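You operate a simulated robot arm through the tools that you are given. There is no shell and no other tool.

The job below is to be done with a simulated robot arm. You get a single attempt, and the scene is never put back.

TASK
Bleed the air manifold down and lock it off with the red lock.
Fine: main valve shut first; open the white drain tap and shut it once the gauge reads zero. Where these are worked on the way, their far stop is far enough and under half their travel is too little: drain tap.

The check looks at the end state, three seconds after you hand in, the way a careful person would. Anything else that was tipped, shoved, dropped, spilled or broken makes it a failure.

THE ROBOT
A 6-joint arm with a two-finger parallel gripper, fixed in place. Base frame: the origin is at the foot of the arm, x ahead of it, y to its left, z up. Readings come in m, degrees, newtons and seconds.
With the tool pointing down near the work surface it reaches from about 0.34 to 0.86 m from the base axis. Its first joint turns from -115.0 to 115.0 degrees. Payload 3.43 kg.
The TCP is the grasp point between the finger pads, 0.034 m short of the fingertips. In the tool frame z runs along the fingers and y along their closing line. Largest opening 0.128 m; finger width 0.024, thickness 0.012; the body of the gripper, 0.048 by 0.13 m, starts 0.096 m behind the TCP.
Orientation is that of the tool frame in the base frame, as a unit quaternion [w, x, y, z]. With the fingers straight down and closing along the base's y, the tool's x points along the base's -x, its y along +y and its z along -z.

THE INTERFACE
- The arm moves only by the tool servo_tool. Its argument "steps" is a list of rows, each a list of 3 entries, a list of its own where there are three numbers: the turn, a rotation vector about the tool's x, y, z in units of 120 degrees (1.0 is 120 degrees), then the shift along the tool's x, y, z in units of 300 mm (1.0 is 300 mm), then the gripper command, from -1 (fully open) to 1 (shut), values between in proportion. In form: [[[ax, ay, az], [tx, ty, tz], jaw], ...]. A call has 1 to 20 rows; each row is the pose to reach, as a shift and turn from the pose commanded when the call began, along the tool's axes at that moment. A call with a number of a shift or a turn outside -1 to 1 is refused whole. Rows are played at 5 a second. More than 0.05 m and 8.6 degrees between two rows, or a gripper value outside its range, and nothing of the call is played. Where a pose cannot be reached the arm comes as near as it can. A force on the tool above 90 N (or 10 N above the force at the start of the call, whichever is more), or a blocked arm, ends the call early, and 0.2 s more pass. Each finger travels about 0.108 m/s and halts on what it meets, pressing with about 35 N; the grip force reading is that of the motor and also rises with nothing between the fingers. The clock runs only during rows and for 0.2 s after the last one: add rows that repeat a pose to give the fingers time. The reply holds the time, the measured pose of the TCP, the force on the tool along the base axes, the opening and the grip force, in the units named above and with some noise, with the torque about the TCP (base axes, N m) and any sound that the robot's microphone picked up.
- Cameras (640 x 400 px; columns grow to the right, rows downward): "scene" is fixed at [0.4073, 0.6433, 1.7116]; the picture's right is [-0.96, -0.27, 0.00], its down [-0.10, 0.35, -0.93] and it looks along [0.25, -0.90, -0.36] (base axes); focal length 308 px, centre (320, 200). "wrist" rides on the gripper at [0.076, -0.011, -0.16] in the tool frame; the picture's right is [0.15, 0.99, 0.00], its down [-0.88, 0.13, -0.46] and it looks along [-0.45, 0.07, 0.89] (tool axes); focal length 234 px, centre (320, 200). There is no depth. A picture from a camera that has moved, and an enlarged one, comes with that camera's place and axes in the base frame and with its lens. The place of the scene camera against the robot may be out by one fixed shift of up to 0.025 m in any direction.
- grab_frame(camera): a new picture of that camera. It takes no simulated time.
- move_column(by): slides the trunk up (or, below 0, down) by that many m; the arm rides with it, the base frame stays. It gives what a move gives, with no picture.
- inspect(camera, box): a new picture of the part [left, top, right, bottom] of that camera's present view, enlarged. It takes no simulated time.
- hand_in(): hands the job in; it is judged then, once.

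Places have to be worked out from the pictures, the camera data and where the tool is seen. Open the gripper and draw the arm clear of the work before you hand the job in, unless the task says otherwise.

The tools are called after ">>>" as name(argument=value, ...) on one line, values as JSON. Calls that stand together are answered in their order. servo_tool: Moves the arm, as the interface text tells. Its arguments: {"type":"object","properties":{"steps":{"type":"array","items":{"type":"array"}}},"required":["steps"]} The other tools are called the same way: move_column (by) slides the trunk up or down; grab_frame (camera) takes a picture; inspect (camera, box) takes an enlarged picture of a part of a camera's view; hand_in () hands the job in.

At the start:

```text
time: 0.0
eef_pos: [0.4274, -0.2174, 1.5655]
tool_rot: [0.0, -0.001, 1.0, 0.0]
wrist_force: [-0.5, 0.0, 0.1]
moment: [-0.03, 0.01, 0.03]
grip_width: 0.1277
grip_force: 0.1
trunk travel left (down, up): [-0.715, 0.075]
```

scene: 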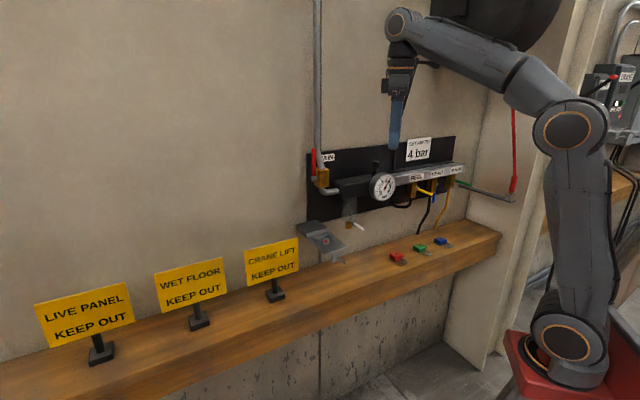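
wrist: 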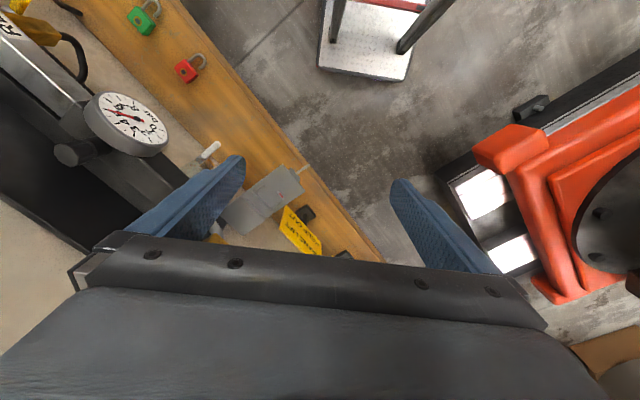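

I start by looking closer at the manifold, the locks and the shelf in the scene camera.

>>> inspect(camera="scene", box=[290, 130, 410, 205])

>>> inspect(camera="scene", box=[390, 130, 530, 218])

>>> inspect(camera="scene", box=[290, 190, 470, 302])

>>> inspect(camera="wrist", box=[0, 0, 320, 200])

```text
5.33 times, centred on (350, 168) of scene
camera zoom: at [0.4073, 0.6433, 1.7116], right [-0.96, -0.27, 0.0], down [-0.1, 0.35, -0.93], along [0.25, -0.9, -0.36], focal length 1644 px, centre (160, 373)
```

zoom: 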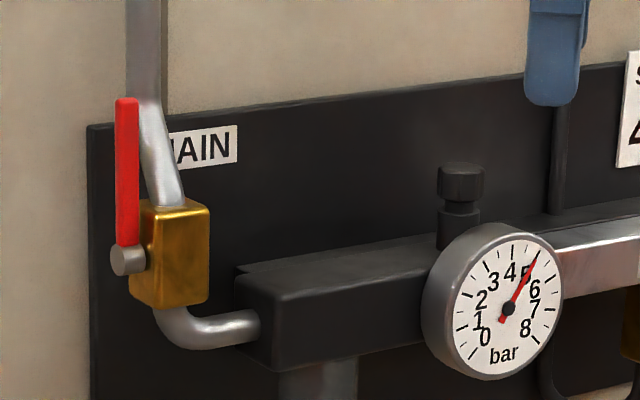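

```text
4.55 times, centred on (460, 174) of scene
camera zoom: at [0.4073, 0.6433, 1.7116], right [-0.96, -0.27, 0.0], down [-0.1, 0.35, -0.93], along [0.25, -0.9, -0.36], focal length 1401 px, centre (-316, 318)
```

zoom: 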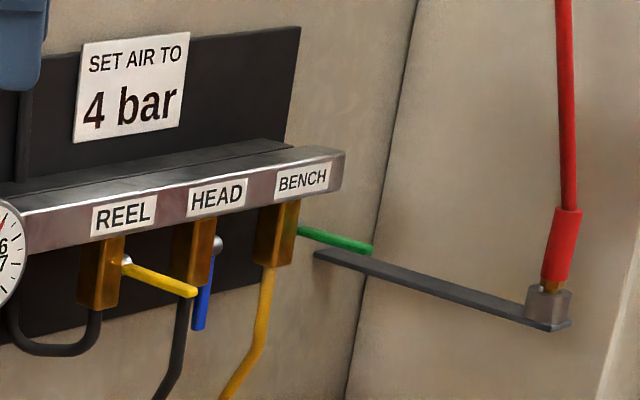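

```text
3.56 times, centred on (380, 246) of scene
camera zoom: at [0.4073, 0.6433, 1.7116], right [-0.96, -0.27, 0.0], down [-0.1, 0.35, -0.93], along [0.25, -0.9, -0.36], focal length 1096 px, centre (107, 36)
```

zoom: 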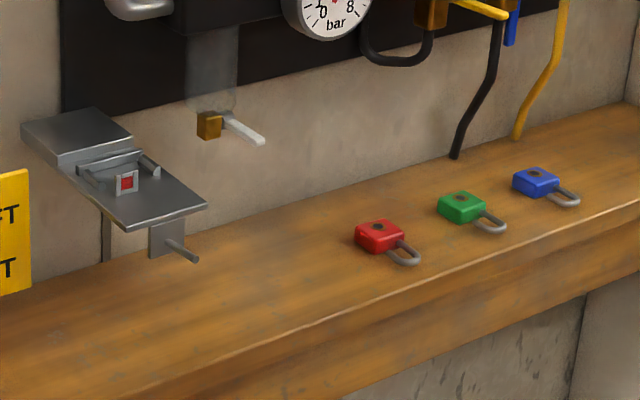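

```text
2.00 times, centred on (160, 100) of wrist
camera zoom: at [0.3509, -0.2312, 1.724], right [-0.15, 0.99, 0.0], down [0.88, 0.13, 0.46], along [0.45, 0.07, -0.89], focal length 468 px, centre (640, 400)
```

zoom: 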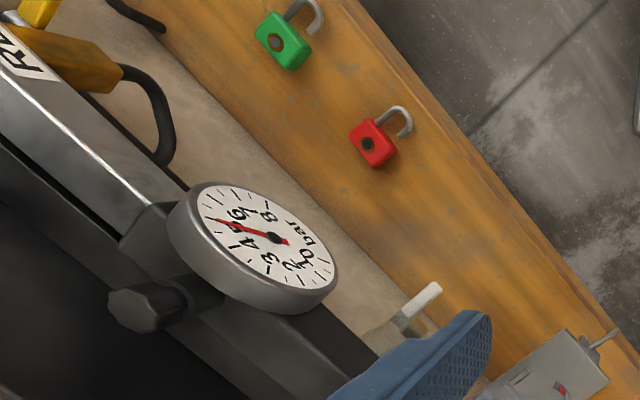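

The wall runs diagonally (roughly 45° in the base frame), with the manifold around (0.46,-0.52,1.3). I'll turn the tool about its own axis so the wrist camera faces the wall squarely, then look.

>>> servo_tool(steps=[[[0, 0, 0.064], [0, 0, 0], -1], [[0, 0, 0.128], [0, 0, 0], -1], [[0, 0, 0.192], [0, 0, 0], -1], [[0, 0, 0.256], [0, 0, 0], -1], [[0, 0, 0.32], [0, 0, 0], -1], [[0, 0, 0.383], [0, 0, 0], -1]])

```text
time: 1.4
eef_pos: [0.4277, -0.2198, 1.5649]
tool_rot: [0.0, 0.391, 0.92, 0.0]
wrist_force: [0.9, -0.4, 0.9]
moment: [-0.01, -0.01, -0.01]
grip_width: 0.128
grip_force: 0.1
trunk travel left (down, up): [-0.715, 0.075]
```

The turn went as expected; now a picture from the wrist camera.

>>> grab_frame(camera="wrist")

>>> grab_frame(camera="scene")

```text
taken
camera wrist: at [0.3663, -0.1731, 1.7241], right [0.61, 0.79, 0.0], down [0.71, -0.54, 0.46], along [0.36, -0.28, -0.89], focal length 234 px, centre (320, 200)
```

wrist: 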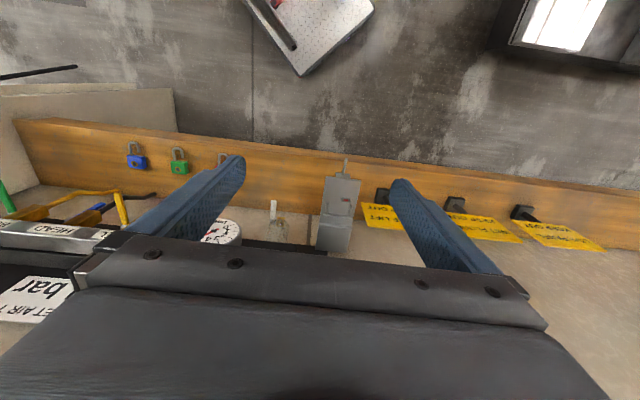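

```text
taken
```

scene: 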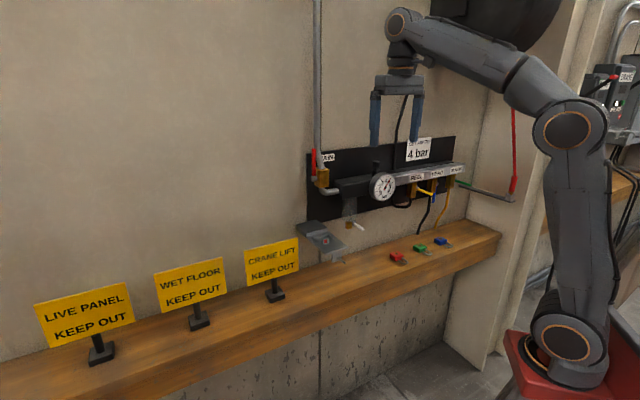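

The image is steep; I'll tilt the tool 45° toward the wall so the camera looks more squarely at the manifold and the grey device on the shelf.

>>> servo_tool(steps=[[[0, -0.0625, 0], [0, 0, 0], -1], [[0, -0.125, 0], [0, 0, 0], -1], [[0, -0.1875, 0], [0, 0, 0], -1], [[0, -0.25, 0], [0, 0, 0], -1], [[0, -0.3125, 0], [0, 0, 0], -1], [[0, -0.375, 0], [0, 0, 0], -1]])

>>> grab_frame(camera="wrist")

>>> grab_frame(camera="scene")

```text
time: 2.8
eef_pos: [0.4376, -0.2241, 1.5683]
tool_rot: [0.351, 0.361, 0.851, -0.15]
wrist_force: [-0.3, 0.5, 0.1]
moment: [0.0, 0.01, 0.0]
grip_width: 0.1279
grip_force: 0.0
out of reach, approached as far as the arm can: row 6
trunk travel left (down, up): [-0.715, 0.075]
```

```text
taken
camera wrist: at [0.3137, -0.1121, 1.6275], right [0.64, 0.76, -0.1], down [0.3, -0.13, 0.94], along [0.71, -0.64, -0.31], focal length 234 px, centre (320, 200)
```

wrist: 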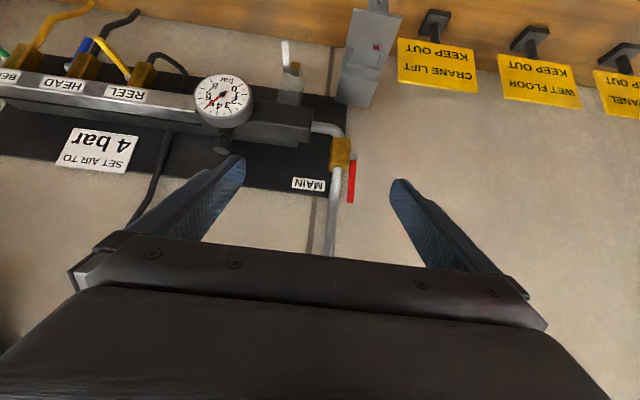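

```text
taken
```

scene: 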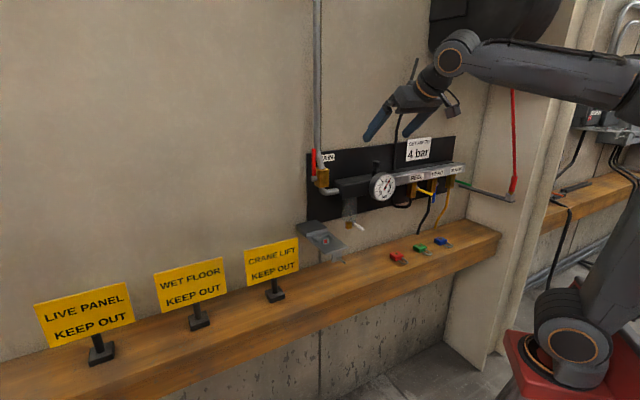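

Nice frontal view (upside-down). I'll enlarge the MAIN valve, the grey device, and the drain tap.

>>> inspect(camera="wrist", box=[270, 0, 430, 100])

>>> inspect(camera="wrist", box=[270, 100, 430, 200])

>>> inspect(camera="wrist", box=[180, 30, 340, 130])

>>> inspect(camera="wrist", box=[0, 0, 200, 125])

```text
4.00 times, centred on (350, 50) of wrist
camera zoom: at [0.3137, -0.1121, 1.6275], right [0.64, 0.76, -0.1], down [0.3, -0.13, 0.94], along [0.71, -0.64, -0.31], focal length 937 px, centre (200, 800)
```

zoom: 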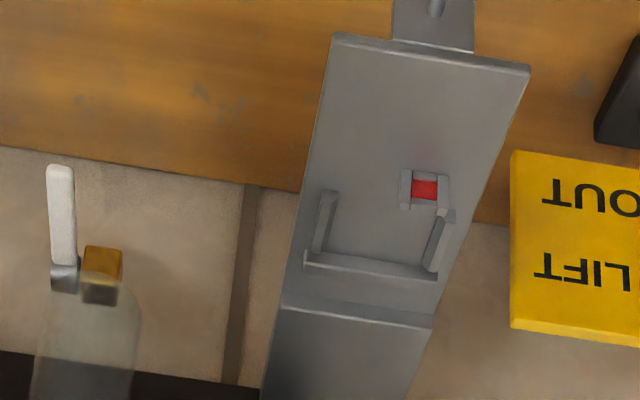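

```text
4.00 times, centred on (350, 150) of wrist
camera zoom: at [0.3137, -0.1121, 1.6275], right [0.64, 0.76, -0.1], down [0.3, -0.13, 0.94], along [0.71, -0.64, -0.31], focal length 937 px, centre (200, 400)
```

zoom: 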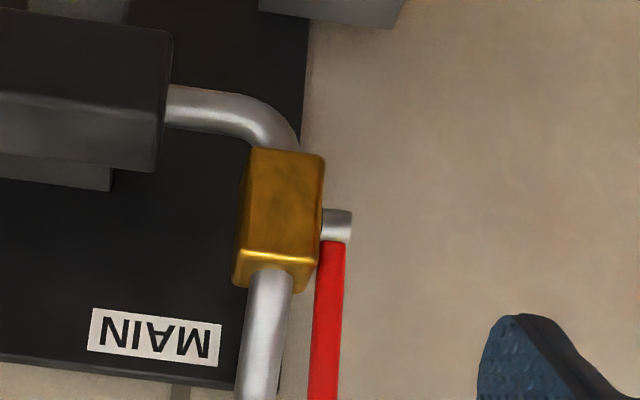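

```text
4.00 times, centred on (260, 80) of wrist
camera zoom: at [0.3137, -0.1121, 1.6275], right [0.64, 0.76, -0.1], down [0.3, -0.13, 0.94], along [0.71, -0.64, -0.31], focal length 937 px, centre (560, 680)
```

zoom: 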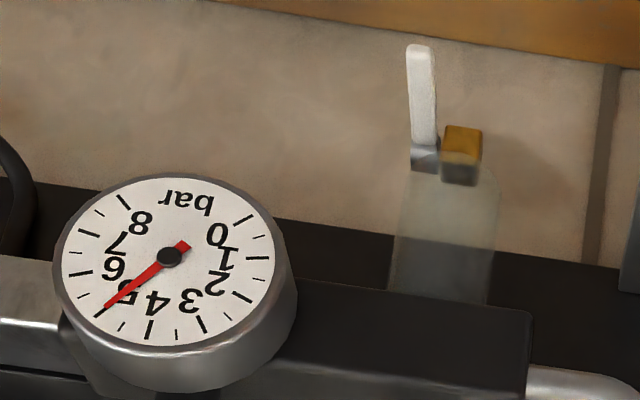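

```text
3.20 times, centred on (100, 62) of wrist
camera zoom: at [0.3137, -0.1121, 1.6275], right [0.64, 0.76, -0.1], down [0.3, -0.13, 0.94], along [0.71, -0.64, -0.31], focal length 749 px, centre (1024, 640)
```

zoom: 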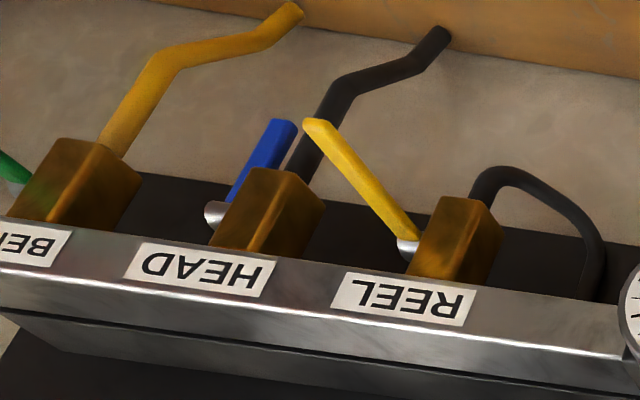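

Triangulating from two wrist views and the scene view: gauge centre ≈ (0.457,-0.532,1.302), MAIN handle pivot ≈ (0.697,-0.363,1.369) with the handle up, drain lever tip ≈ (0.521,-0.449,1.153), grey device ≈ (0.633,-0.289,1.168). I'll lower the trunk 0.2 m to get a closer look at the device and relieve the arm's folding.

>>> move_column(by=-0.2)

>>> grab_frame(camera="wrist")

>>> grab_frame(camera="scene")

```text
time: 5.0
eef_pos: [0.4933, -0.2231, 1.3691]
tool_rot: [0.35, 0.361, 0.851, -0.15]
wrist_force: [0.4, 0.4, 0.5]
moment: [0.02, -0.03, 0.0]
grip_width: 0.128
grip_force: 0.0
trunk travel left (down, up): [-0.515, 0.275]
```

```text
taken
camera wrist: at [0.369, -0.1118, 1.4284], right [0.64, 0.76, -0.1], down [0.31, -0.13, 0.94], along [0.71, -0.64, -0.31], focal length 234 px, centre (320, 200)
```

wrist: 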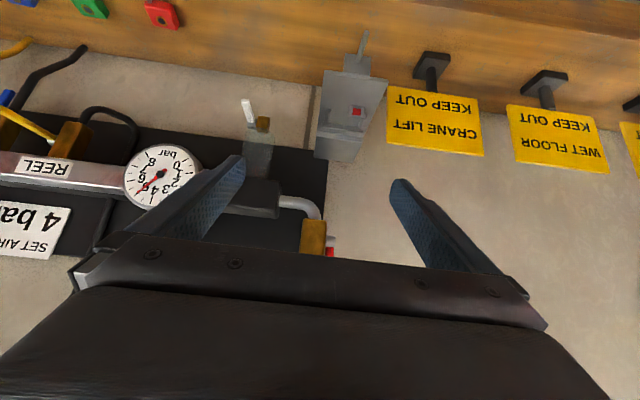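

```text
taken
```

scene: 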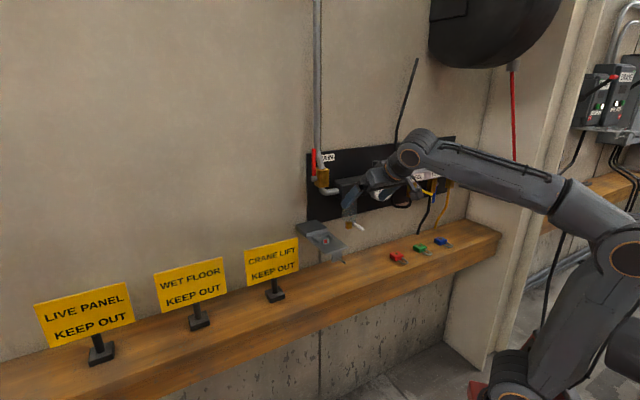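

The trunk moved down (it also carried the tool +0.056 m in x, so the column leans). I'll enlarge the device and the locks.

>>> inspect(camera="wrist", box=[290, 25, 418, 105])

>>> inspect(camera="wrist", box=[200, 80, 360, 180])

>>> inspect(camera="scene", box=[285, 205, 375, 261])

```text
5.00 times, centred on (354, 65) of wrist
camera zoom: at [0.369, -0.1118, 1.4284], right [0.64, 0.76, -0.1], down [0.31, -0.13, 0.94], along [0.71, -0.64, -0.31], focal length 1171 px, centre (150, 875)
```

zoom: 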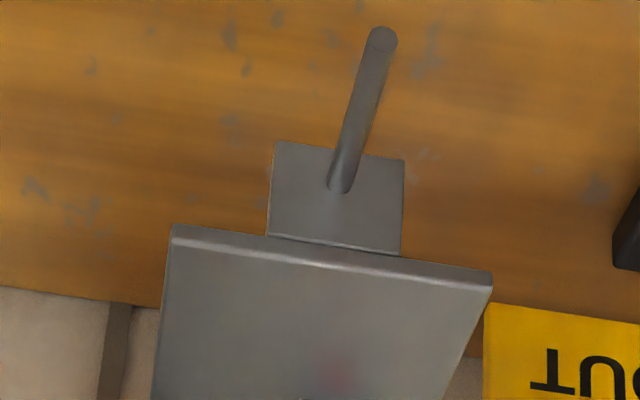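

```text
4.00 times, centred on (280, 130) of wrist
camera zoom: at [0.369, -0.1118, 1.4284], right [0.64, 0.76, -0.1], down [0.31, -0.13, 0.94], along [0.71, -0.64, -0.31], focal length 937 px, centre (480, 480)
```

zoom: 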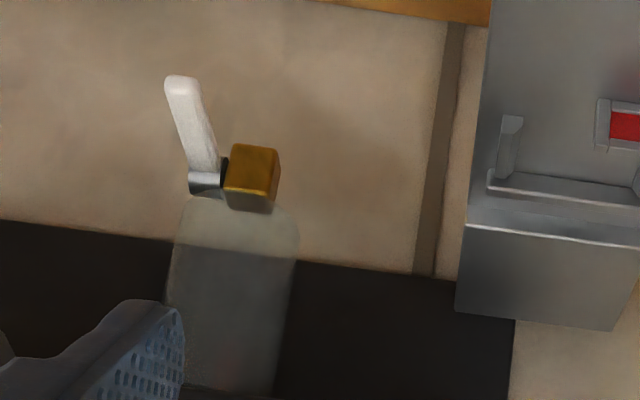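

```text
7.11 times, centred on (330, 233) of scene
camera zoom: at [0.4073, 0.6433, 1.7116], right [-0.96, -0.27, 0.0], down [-0.1, 0.35, -0.93], along [0.25, -0.9, -0.36], focal length 2192 px, centre (249, -35)
```

zoom: 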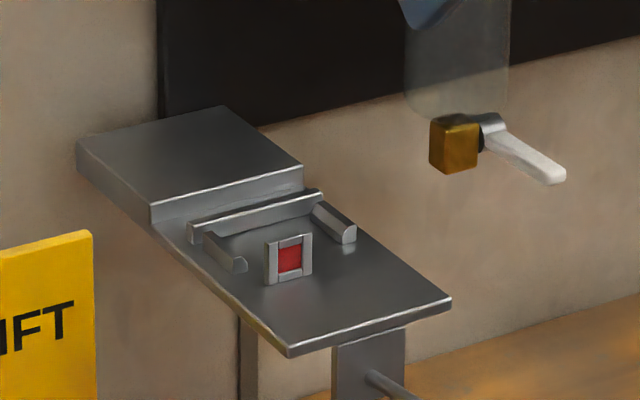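

The device is a small platform with a U-shaped fence and a red framed window on top, plus a tab with a peg below its front. I need a closer frontal look to see how the lock is meant to go, so I pitch the tool toward horizontal at about the same place.

>>> servo_tool(steps=[[[0, -0.0625, 0], [0.039, 0, 0.0155], -1], [[0, -0.125, 0], [0.078, 0, 0.031], -1], [[0, -0.1875, 0], [0.117, 0, 0.046], -1], [[0, -0.25, 0], [0.155, 0, 0.062], -1], [[0, -0.3125, 0], [0.194, 0, 0.077], -1], [[0, -0.375, 0], [0.233, 0, 0.0927], -1]])

>>> grab_frame(camera="wrist")

>>> grab_frame(camera="scene")

```text
time: 6.4
eef_pos: [0.555, -0.2077, 1.2662]
tool_rot: [0.65, 0.277, 0.651, -0.277]
wrist_force: [-0.2, -0.4, -0.4]
moment: [0.02, 0.01, 0.02]
grip_width: 0.1281
grip_force: 0.1
out of reach, approached as far as the arm can: row 1, 2, 3, 4, 5, 6
trunk travel left (down, up): [-0.515, 0.275]
```

```text
taken
camera wrist: at [0.4349, -0.1015, 1.1909], right [0.71, 0.69, -0.15], down [-0.22, 0.42, 0.88], along [0.67, -0.59, 0.45], focal length 234 px, centre (320, 200)
```

wrist: 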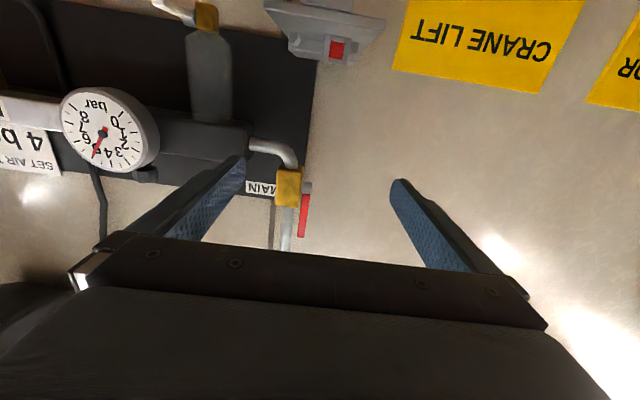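

```text
taken
```

scene: 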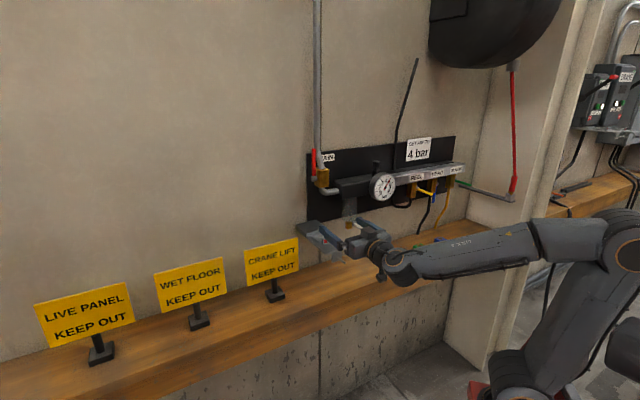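

All rows were near the arm's inner reach limit, so it ended a bit further out than asked. I'll enlarge the device in this view.

>>> inspect(camera="wrist", box=[250, 0, 400, 94])

>>> inspect(camera="wrist", box=[210, 120, 350, 260])

```text
4.26 times, centred on (325, 47) of wrist
camera zoom: at [0.4349, -0.1015, 1.1909], right [0.71, 0.69, -0.15], down [-0.22, 0.42, 0.88], along [0.67, -0.59, 0.45], focal length 996 px, centre (299, 851)
```

zoom: 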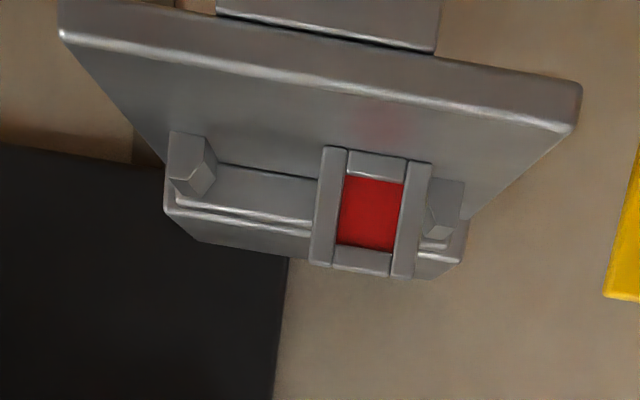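

```text
2.86 times, centred on (280, 190) of wrist
camera zoom: at [0.4349, -0.1015, 1.1909], right [0.71, 0.69, -0.15], down [-0.22, 0.42, 0.88], along [0.67, -0.59, 0.45], focal length 669 px, centre (434, 229)
```

zoom: 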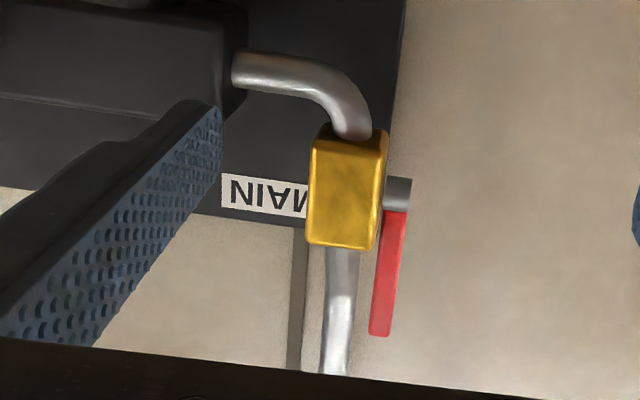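

The fence is an open U at the back of the platform and the red panel sits in a small upright frame. I'll look from straight above too: pitch the tool back to pointing down, above the device and well clear of it.

>>> servo_tool(steps=[[[0, 0.0625, 0], [-0.012, 0, 0.01], -1], [[0, 0.125, 0], [-0.024, 0, 0.02], -1], [[0, 0.1875, 0], [-0.036, 0, 0.03], -1], [[0, 0.25, 0], [-0.048, 0, 0.04], -1], [[0, 0.3125, 0], [-0.06, 0, 0.06], -1], [[0, 0.375, 0], [-0.072, 0, 0.08], -1], [[0, 0.4375, 0], [-0.084, 0, 0.1], -1], [[0, 0.5, 0], [-0.096, 0, 0.12], -1], [[0, 0.5625, 0], [-0.108, 0, 0.14], -1], [[0, 0.625, 0], [-0.12, 0, 0.16], -1], [[0, 0.6875, 0], [-0.132, 0, 0.18], -1], [[0, 0.75, 0], [-0.14, 0, 0.2], -1]])

>>> grab_frame(camera="wrist")

>>> grab_frame(camera="scene")

```text
time: 9.0
eef_pos: [0.5961, -0.2466, 1.3114]
tool_rot: [-0.002, 0.391, 0.92, 0.0]
wrist_force: [-0.6, -0.5, 1.3]
moment: [-0.1, -0.06, -0.03]
grip_width: 0.1281
grip_force: 0.1
out of reach, approached as far as the arm can: row 1, 2, 3
trunk travel left (down, up): [-0.515, 0.275]
```

```text
taken
camera wrist: at [0.5342, -0.2019, 1.4706], right [0.61, 0.79, 0.0], down [0.71, -0.54, 0.45], along [0.36, -0.28, -0.89], focal length 234 px, centre (320, 200)
```

wrist: 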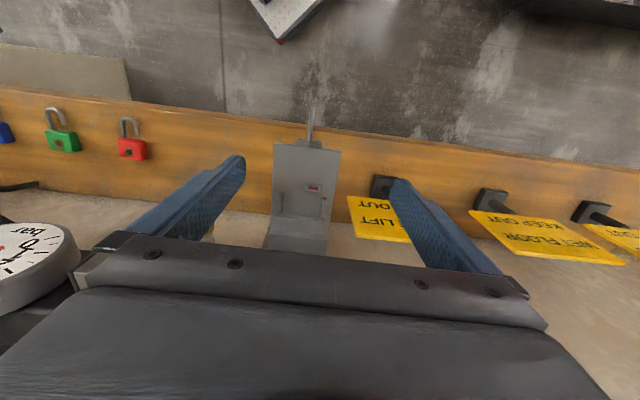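

```text
taken
```

scene: 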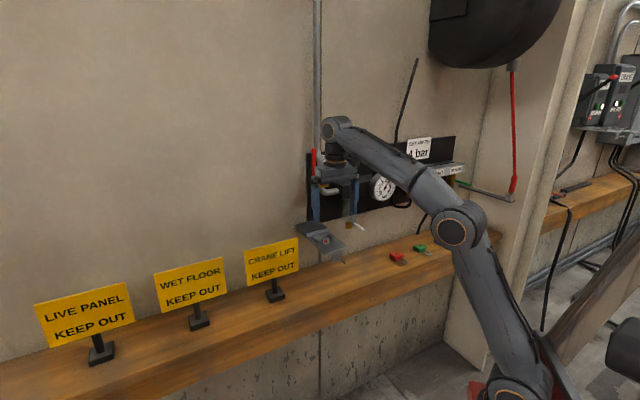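

Enlarging the device from above, and the locks.

>>> inspect(camera="wrist", box=[250, 100, 370, 250])

>>> inspect(camera="wrist", box=[20, 90, 180, 190])

>>> inspect(camera="scene", box=[375, 225, 465, 281])

```text
2.67 times, centred on (310, 175) of wrist
camera zoom: at [0.5342, -0.2019, 1.4706], right [0.61, 0.79, 0.0], down [0.71, -0.54, 0.45], along [0.36, -0.28, -0.89], focal length 624 px, centre (347, 267)
```

zoom: 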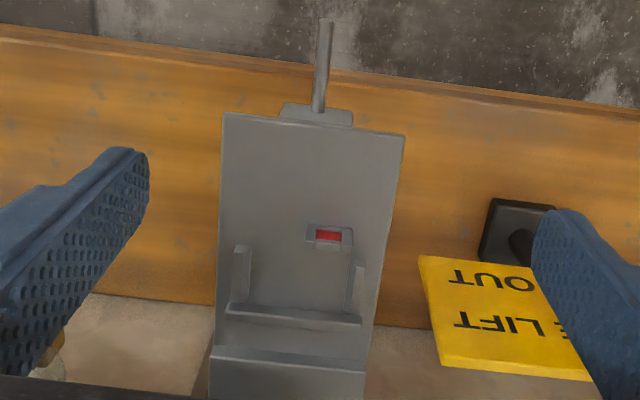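

```text
4.00 times, centred on (100, 140) of wrist
camera zoom: at [0.5342, -0.2019, 1.4706], right [0.61, 0.79, 0.0], down [0.71, -0.54, 0.45], along [0.36, -0.28, -0.89], focal length 937 px, centre (1200, 440)
```

zoom: 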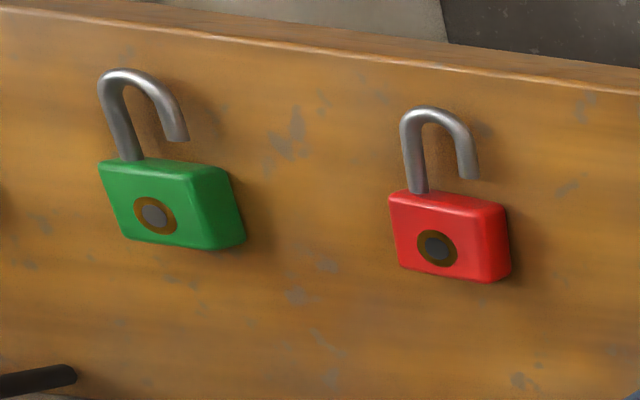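

```text
7.11 times, centred on (420, 253) of scene
camera zoom: at [0.4073, 0.6433, 1.7116], right [-0.96, -0.27, 0.0], down [-0.1, 0.35, -0.93], along [0.25, -0.9, -0.36], focal length 2192 px, centre (-391, -177)
```

zoom: 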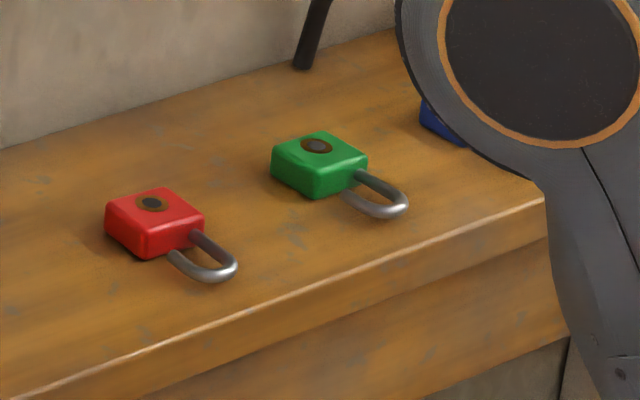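

The platform is a lock seat: a U-fence for the lock body and a small eye, filled with red, for the open leg of the shackle. First comes the main valve: its handle is upright, with about 8 cm of room behind it, so I'll hook it from behind its tip with closed fingers and pull it out and down. I raise the trunk 0.15 m for reach.

>>> move_column(by=0.15)

```text
time: 10.7
eef_pos: [0.5874, -0.2471, 1.46]
tool_rot: [0.0, 0.391, 0.921, 0.0]
wrist_force: [-0.4, -0.3, 0.0]
moment: [0.01, 0.0, 0.0]
grip_width: 0.1282
grip_force: 0.0
trunk travel left (down, up): [-0.665, 0.125]
```

Trunk raised; TCP at (0.587,-0.247,1.46). Now I close the fingers, pitch the tool 45° and go to a pre-insert point above and in front of the handle tip.

>>> servo_tool(steps=[[[0, -0.05, 0], [-0.02, 0, -0.1], 1], [[0, -0.11, 0], [-0.06, 0, -0.2], 1], [[0, -0.17, 0], [-0.12, 0, -0.3], 1], [[0, -0.23, 0], [-0.2, -0.005, -0.303], 1], [[0, -0.29, 0], [-0.28, -0.01, -0.303], 1], [[0, -0.34, 0], [-0.34, -0.01, -0.303], 1], [[0, -0.375, 0], [-0.37, -0.01, -0.303], 1], [[0, -0.375, 0], [-0.37, -0.01, -0.303], 1]])

>>> grab_frame(camera="wrist")

>>> grab_frame(camera="scene")

```text
time: 12.5
eef_pos: [0.66, -0.3321, 1.5485]
tool_rot: [0.353, 0.362, 0.85, -0.15]
wrist_force: [0.2, -0.1, 0.2]
moment: [0.02, 0.0, 0.0]
grip_width: 0.0001
grip_force: 32.6
out of reach, approached as far as the arm can: row 3
trunk travel left (down, up): [-0.665, 0.125]
```

```text
taken
camera wrist: at [0.5366, -0.2201, 1.6067], right [0.64, 0.76, -0.1], down [0.3, -0.12, 0.95], along [0.71, -0.64, -0.31], focal length 234 px, centre (320, 200)
```

wrist: 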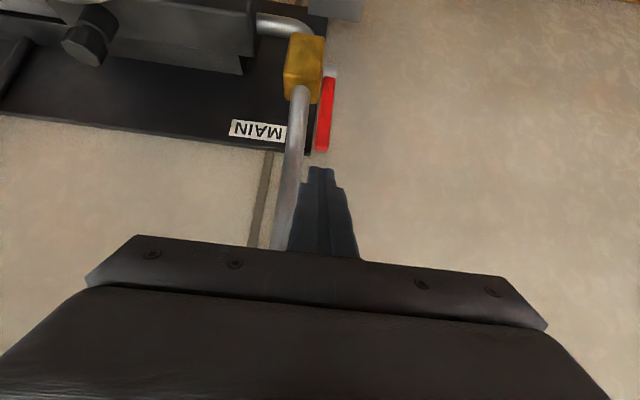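

```text
taken
```

scene: 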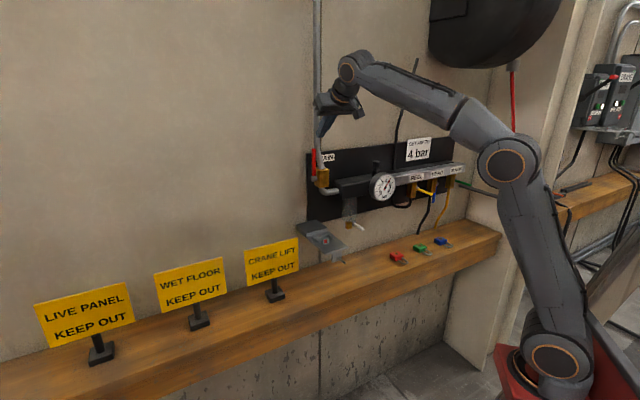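

>>> inspect(camera="wrist", box=[240, 20, 400, 240])

>>> inspect(camera="scene", box=[295, 90, 375, 210])

```text
1.82 times, centred on (320, 130) of wrist
camera zoom: at [0.5366, -0.2201, 1.6067], right [0.64, 0.76, -0.1], down [0.3, -0.12, 0.95], along [0.71, -0.64, -0.31], focal length 426 px, centre (320, 327)
```

zoom: 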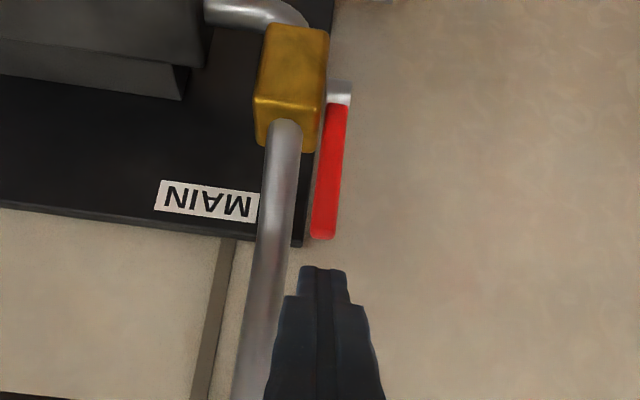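

```text
3.33 times, centred on (335, 150) of scene
camera zoom: at [0.4073, 0.6433, 1.7116], right [-0.96, -0.27, 0.0], down [-0.1, 0.35, -0.93], along [0.25, -0.9, -0.36], focal length 1027 px, centre (270, 367)
```

zoom: 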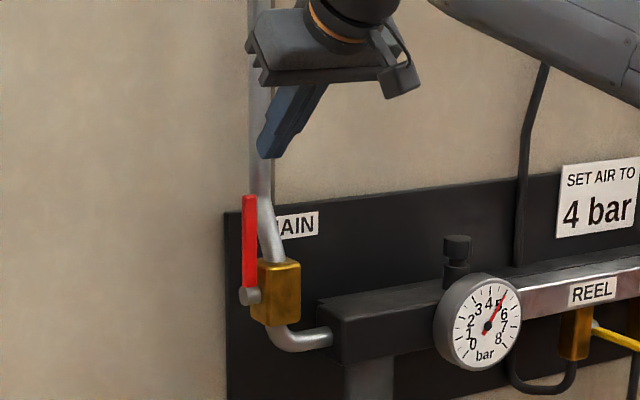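

Refined: pivot at (p 0.757, z 1.363) in the wall frame, handle tip z ≈ 1.474, a ≈ 0.238 — the fingers line up with it sideways. I slide the fingers over the tip to behind the handle.

>>> servo_tool(steps=[[[0, 0, 0], [-0.0567, 0.0133, 0.03], 1], [[0, 0, 0], [-0.0567, 0.0133, 0.1], 1], [[0, 0, 0], [-0.0567, 0.0133, 0.17], 1], [[0, 0, 0], [-0.0567, 0.0133, 0.25], 1], [[0, 0, 0], [-0.0567, 0.0133, 0.328], 1]])

>>> inspect(camera="wrist", box=[240, 20, 400, 240])

>>> inspect(camera="scene", box=[295, 90, 375, 210])

```text
time: 13.7
eef_pos: [0.7211, -0.384, 1.4917]
tool_rot: [0.353, 0.36, 0.85, -0.149]
wrist_force: [-0.3, 1.2, 0.4]
moment: [0.03, -0.01, 0.0]
grip_width: 0.0
grip_force: 33.2
trunk travel left (down, up): [-0.665, 0.125]
```

```text
1.82 times, centred on (320, 130) of wrist
camera zoom: at [0.596, -0.2721, 1.5499], right [0.64, 0.76, -0.1], down [0.3, -0.12, 0.95], along [0.71, -0.64, -0.31], focal length 426 px, centre (320, 327)
```

zoom: 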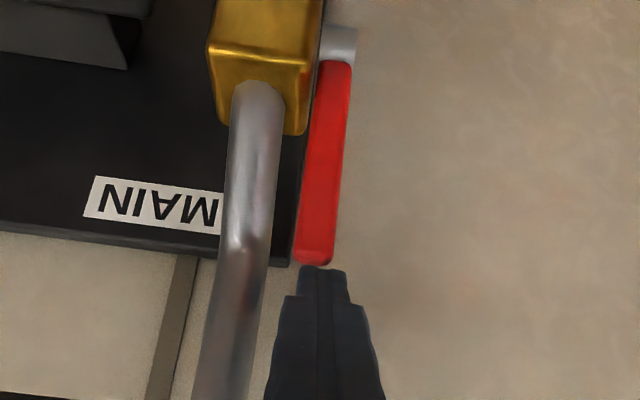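

```text
3.33 times, centred on (335, 150) of scene
camera zoom: at [0.4073, 0.6433, 1.7116], right [-0.96, -0.27, 0.0], down [-0.1, 0.35, -0.93], along [0.25, -0.9, -0.36], focal length 1027 px, centre (270, 367)
```

zoom: 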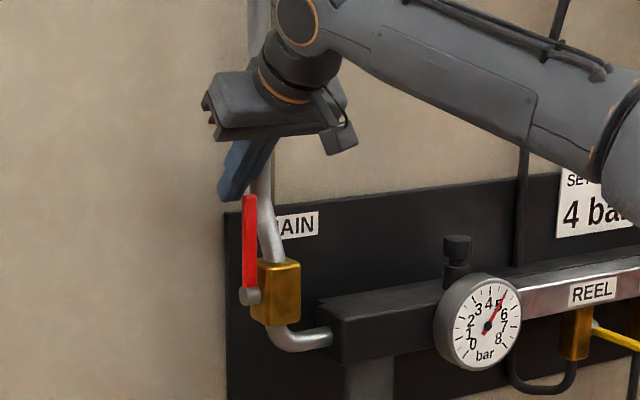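

The fingers are behind the handle with about 1 cm clearance. I pull it outward along its arc to about 45° and check.

>>> servo_tool(steps=[[[0, 0, 0], [0.0367, -0.01, 0.0043], 1], [[0, 0, 0], [0.06, -0.01, -0.017], 1], [[0, 0, 0], [0.085, -0.01, -0.038], 1], [[0, 0, 0], [0.1097, -0.01, -0.0593], 1], [[0, 0, 0], [0.139, -0.01, -0.075], 1], [[0, 0, 0], [0.168, -0.01, -0.089], 1], [[0, 0, 0], [0.1967, -0.01, -0.102], 1], [[0, 0, 0], [0.229, -0.01, -0.11], 1], [[0, 0, 0], [0.261, -0.01, -0.116], 1], [[0, 0, 0], [0.2923, -0.01, -0.121], 1]])

>>> inspect(camera="wrist", box=[240, 20, 400, 240])

>>> inspect(camera="scene", box=[295, 90, 375, 210])

```text
time: 15.9
eef_pos: [0.6579, -0.3225, 1.4567]
tool_rot: [0.352, 0.362, 0.85, -0.151]
wrist_force: [-0.5, -1.1, -0.3]
moment: [0.01, 0.03, -0.01]
grip_width: 0.0
grip_force: 33.1
trunk travel left (down, up): [-0.665, 0.125]
```

```text
1.82 times, centred on (320, 130) of wrist
camera zoom: at [0.5328, -0.2122, 1.5143], right [0.64, 0.76, -0.1], down [0.3, -0.13, 0.94], along [0.71, -0.64, -0.31], focal length 426 px, centre (320, 327)
```

zoom: 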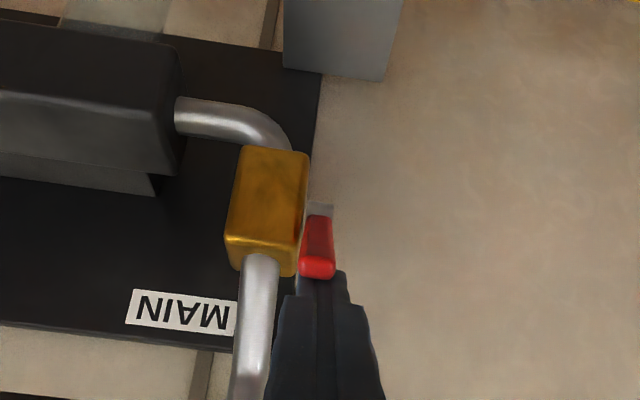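

```text
3.33 times, centred on (335, 150) of scene
camera zoom: at [0.4073, 0.6433, 1.7116], right [-0.96, -0.27, 0.0], down [-0.1, 0.35, -0.93], along [0.25, -0.9, -0.36], focal length 1027 px, centre (270, 367)
```

zoom: 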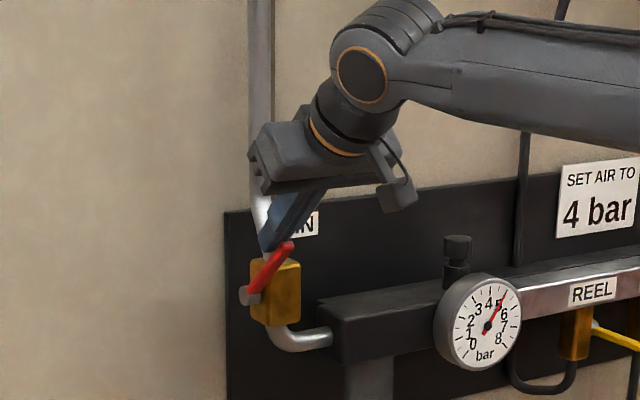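

The handle followed to about 45° with almost no force. I continue pushing it down to the horizontal stop.

>>> servo_tool(steps=[[[0, 0, 0], [0.023, 0, 0.0], 1], [[0, 0, 0], [0.045, 0, 0.0], 1], [[0, 0, 0], [0.068, 0, 0.0017], 1], [[0, 0, 0], [0.09, 0, 0.0075], 1], [[0, 0, 0], [0.112, 0, 0.0145], 1], [[0, 0, 0], [0.133, 0, 0.0217], 1], [[0, 0, 0], [0.152, 0, 0.033], 1], [[0, 0, 0], [0.172, 0, 0.045], 1], [[0, 0, 0], [0.1907, 0, 0.0583], 1], [[0, 0, 0], [0.205, 0, 0.07], 1], [[0, 0, 0], [0.218, 0, 0.0807], 1]])

>>> inspect(camera="wrist", box=[240, 20, 400, 240])

>>> inspect(camera="scene", box=[295, 90, 375, 210])

```text
time: 18.3
eef_pos: [0.6391, -0.3031, 1.4021]
tool_rot: [0.361, 0.36, 0.847, -0.15]
wrist_force: [12.6, -10.2, 47.6]
moment: [-0.91, -0.94, 0.18]
grip_width: 0.0001
grip_force: 32.8
trunk travel left (down, up): [-0.665, 0.125]
```

```text
1.82 times, centred on (320, 130) of wrist
camera zoom: at [0.5131, -0.193, 1.4578], right [0.64, 0.76, -0.1], down [0.29, -0.12, 0.95], along [0.71, -0.64, -0.29], focal length 426 px, centre (320, 327)
```

zoom: 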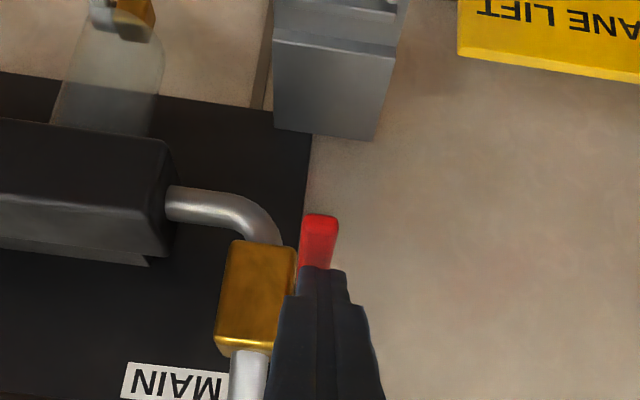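

```text
3.33 times, centred on (335, 150) of scene
camera zoom: at [0.4073, 0.6433, 1.7116], right [-0.96, -0.27, 0.0], down [-0.1, 0.35, -0.93], along [0.25, -0.9, -0.36], focal length 1027 px, centre (270, 367)
```

zoom: 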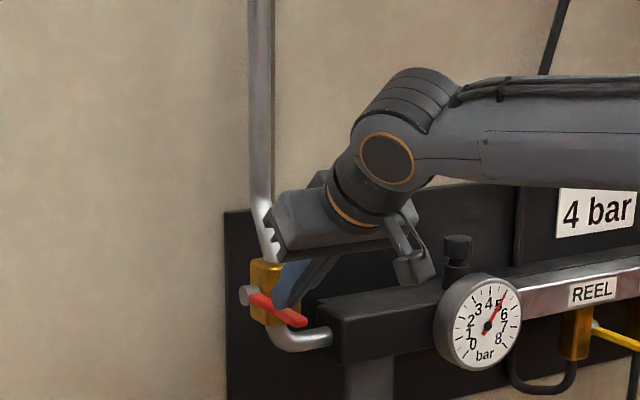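

The handle is horizontal and seated on its stop (48 N push back, handle pointing straight out). I back the tool off along its axis and check the valve, gauge and lock seat.

>>> servo_tool(steps=[[[0, 0, 0], [-0.03, 0, -0.05], 1], [[0, 0, 0], [-0.05, 0, -0.15], 1], [[0, 0, 0], [-0.05, 0, -0.25], 1], [[0, 0, 0], [-0.05, 0, -0.35], 1]])

>>> grab_frame(camera="wrist")

>>> inspect(camera="scene", box=[285, 130, 405, 270])

```text
time: 19.3
eef_pos: [0.5943, -0.2576, 1.4752]
tool_rot: [0.353, 0.36, 0.85, -0.149]
wrist_force: [-0.5, -1.0, -0.5]
moment: [0.01, 0.05, 0.0]
grip_width: 0.0
grip_force: 33.1
trunk travel left (down, up): [-0.665, 0.125]
```

```text
taken
camera wrist: at [0.4705, -0.1463, 1.5342], right [0.64, 0.76, -0.1], down [0.3, -0.13, 0.94], along [0.71, -0.64, -0.31], focal length 234 px, centre (320, 200)
```

wrist: 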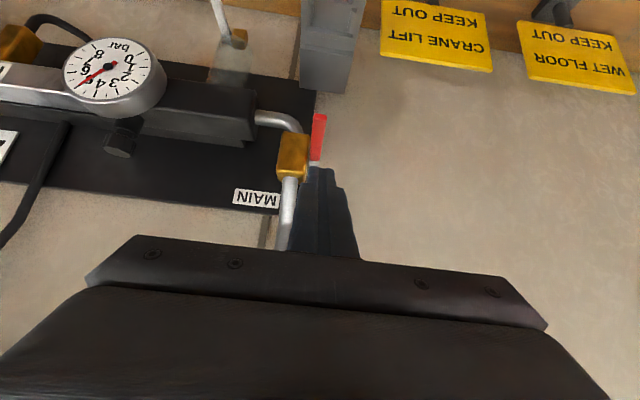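

```text
2.86 times, centred on (345, 200) of scene
camera zoom: at [0.4073, 0.6433, 1.7116], right [-0.96, -0.27, 0.0], down [-0.1, 0.35, -0.93], along [0.25, -0.9, -0.36], focal length 880 px, centre (249, 200)
```

zoom: 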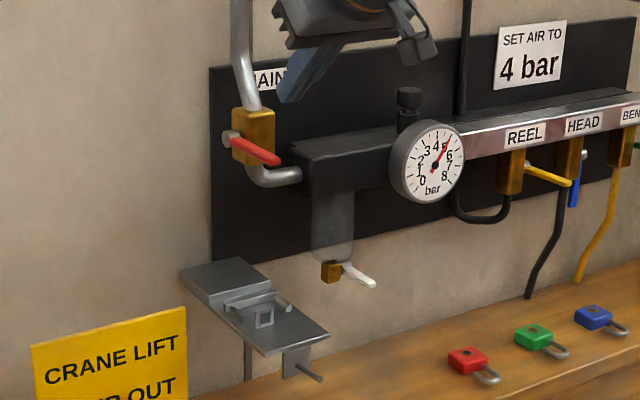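

The red shutter in the eye has cleared — shutting the main valve opened the lock seat, which confirms how the lock goes. The gauge still reads about 5 bar. Next is the drain tap: I move over in front of it for a closer look.

>>> servo_tool(steps=[[[0, 0, 0], [0, -0.155, 0], 1], [[0, 0, 0], [0, -0.31, 0], 1], [[0, 0, 0], [0, -0.465, 0], 1], [[0, 0, 0], [0, -0.62, 0], 1], [[0, 0, 0], [0.109, -0.62, 0.062], 1], [[0, 0, 0], [0.218, -0.62, 0.124], 1], [[0, 0, 0], [0.327, -0.62, 0.186], 1], [[0, 0, 0], [0.436, -0.62, 0.2475], 1]])

>>> grab_frame(camera="wrist")

>>> inspect(camera="scene", box=[305, 150, 405, 250])

```text
time: 21.1
eef_pos: [0.4315, -0.3608, 1.3295]
tool_rot: [0.353, 0.36, 0.851, -0.149]
wrist_force: [-0.1, -0.2, 0.3]
moment: [-0.03, 0.01, -0.03]
grip_width: 0.0003
grip_force: 33.0
trunk travel left (down, up): [-0.665, 0.125]
```

```text
taken
camera wrist: at [0.3065, -0.2493, 1.388], right [0.64, 0.76, -0.1], down [0.3, -0.13, 0.95], along [0.71, -0.64, -0.31], focal length 234 px, centre (320, 200)
```

wrist: 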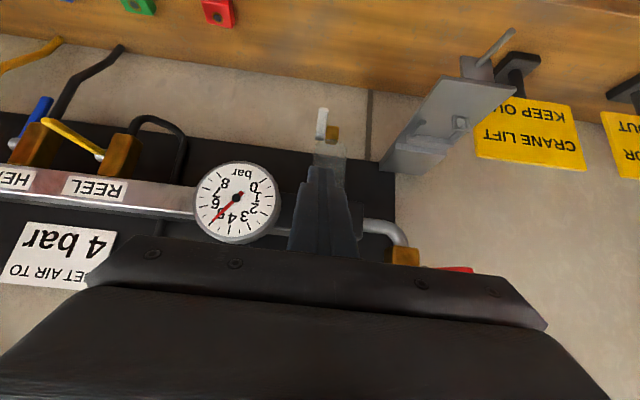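

```text
4.00 times, centred on (355, 200) of scene
camera zoom: at [0.4073, 0.6433, 1.7116], right [-0.96, -0.27, 0.0], down [-0.1, 0.35, -0.93], along [0.25, -0.9, -0.36], focal length 1233 px, centre (180, 200)
```

zoom: 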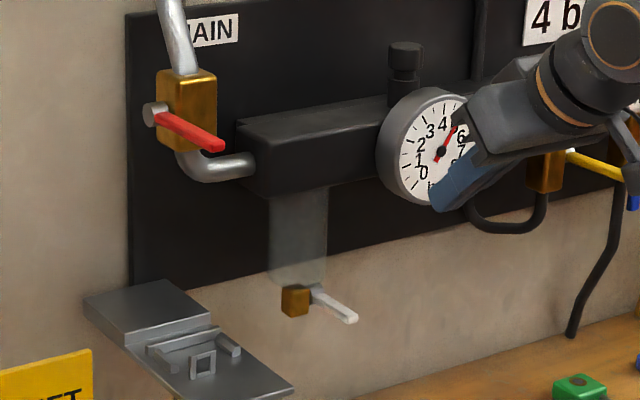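

>>> inspect(camera="wrist", box=[260, 90, 400, 190])

>>> inspect(camera="wrist", box=[380, 20, 540, 180])

```text
4.00 times, centred on (330, 140) of wrist
camera zoom: at [0.3065, -0.2493, 1.388], right [0.64, 0.76, -0.1], down [0.3, -0.13, 0.95], along [0.71, -0.64, -0.31], focal length 937 px, centre (280, 440)
```

zoom: 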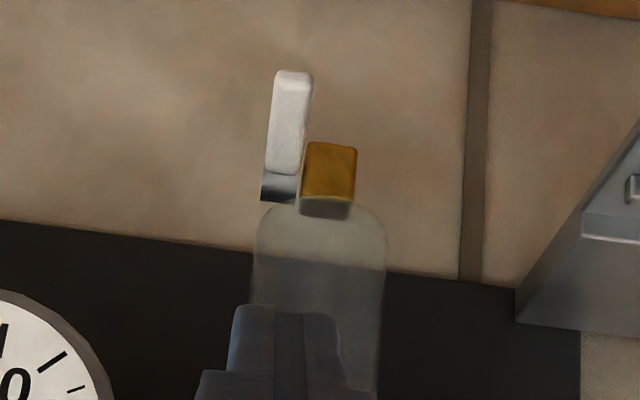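

```text
2.50 times, centred on (460, 100) of wrist
camera zoom: at [0.3065, -0.2493, 1.388], right [0.64, 0.76, -0.1], down [0.3, -0.13, 0.95], along [0.71, -0.64, -0.31], focal length 585 px, centre (-30, 450)
```

zoom: 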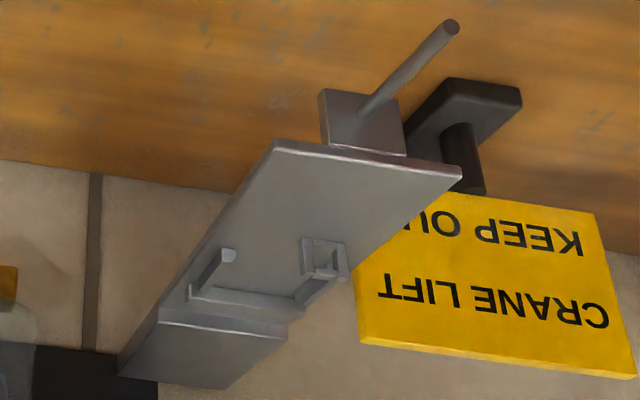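

The drain lever points straight out from a pivot at about (p 0.765, z 1.145), tip p ≈ 0.697, a ≈ 0.054. I bring the closed fingertips to just above the lever, then look before pressing it down.

>>> servo_tool(steps=[[[0, 0, 0], [0.01, -0.0267, 0.13], 1], [[0, 0, 0], [0.02, -0.0267, 0.26], 1], [[0, 0, 0], [0.03, -0.0267, 0.39], 1], [[0, 0, 0], [0.0337, -0.0267, 0.513], 1]])

>>> inspect(camera="wrist", box=[220, 60, 420, 240])

>>> inspect(camera="scene", box=[305, 150, 405, 250])

```text
time: 22.1
eef_pos: [0.4979, -0.4361, 1.2171]
tool_rot: [0.353, 0.361, 0.85, -0.15]
wrist_force: [0.2, -0.1, 0.4]
moment: [-0.02, 0.0, 0.0]
grip_width: 0.0002
grip_force: 33.3
trunk travel left (down, up): [-0.665, 0.125]
```

```text
2.22 times, centred on (320, 150) of wrist
camera zoom: at [0.3734, -0.3246, 1.275], right [0.64, 0.76, -0.1], down [0.3, -0.12, 0.95], along [0.71, -0.64, -0.31], focal length 520 px, centre (320, 311)
```

zoom: 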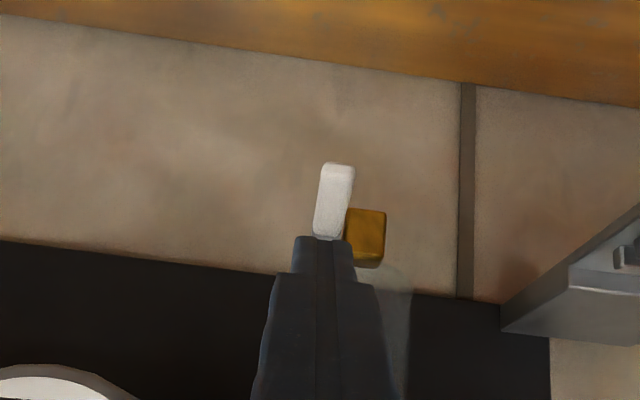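

```text
4.00 times, centred on (355, 200) of scene
camera zoom: at [0.4073, 0.6433, 1.7116], right [-0.96, -0.27, 0.0], down [-0.1, 0.35, -0.93], along [0.25, -0.9, -0.36], focal length 1233 px, centre (180, 200)
```

zoom: 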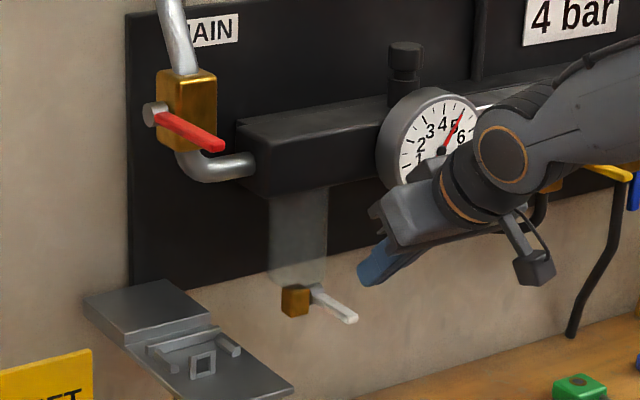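

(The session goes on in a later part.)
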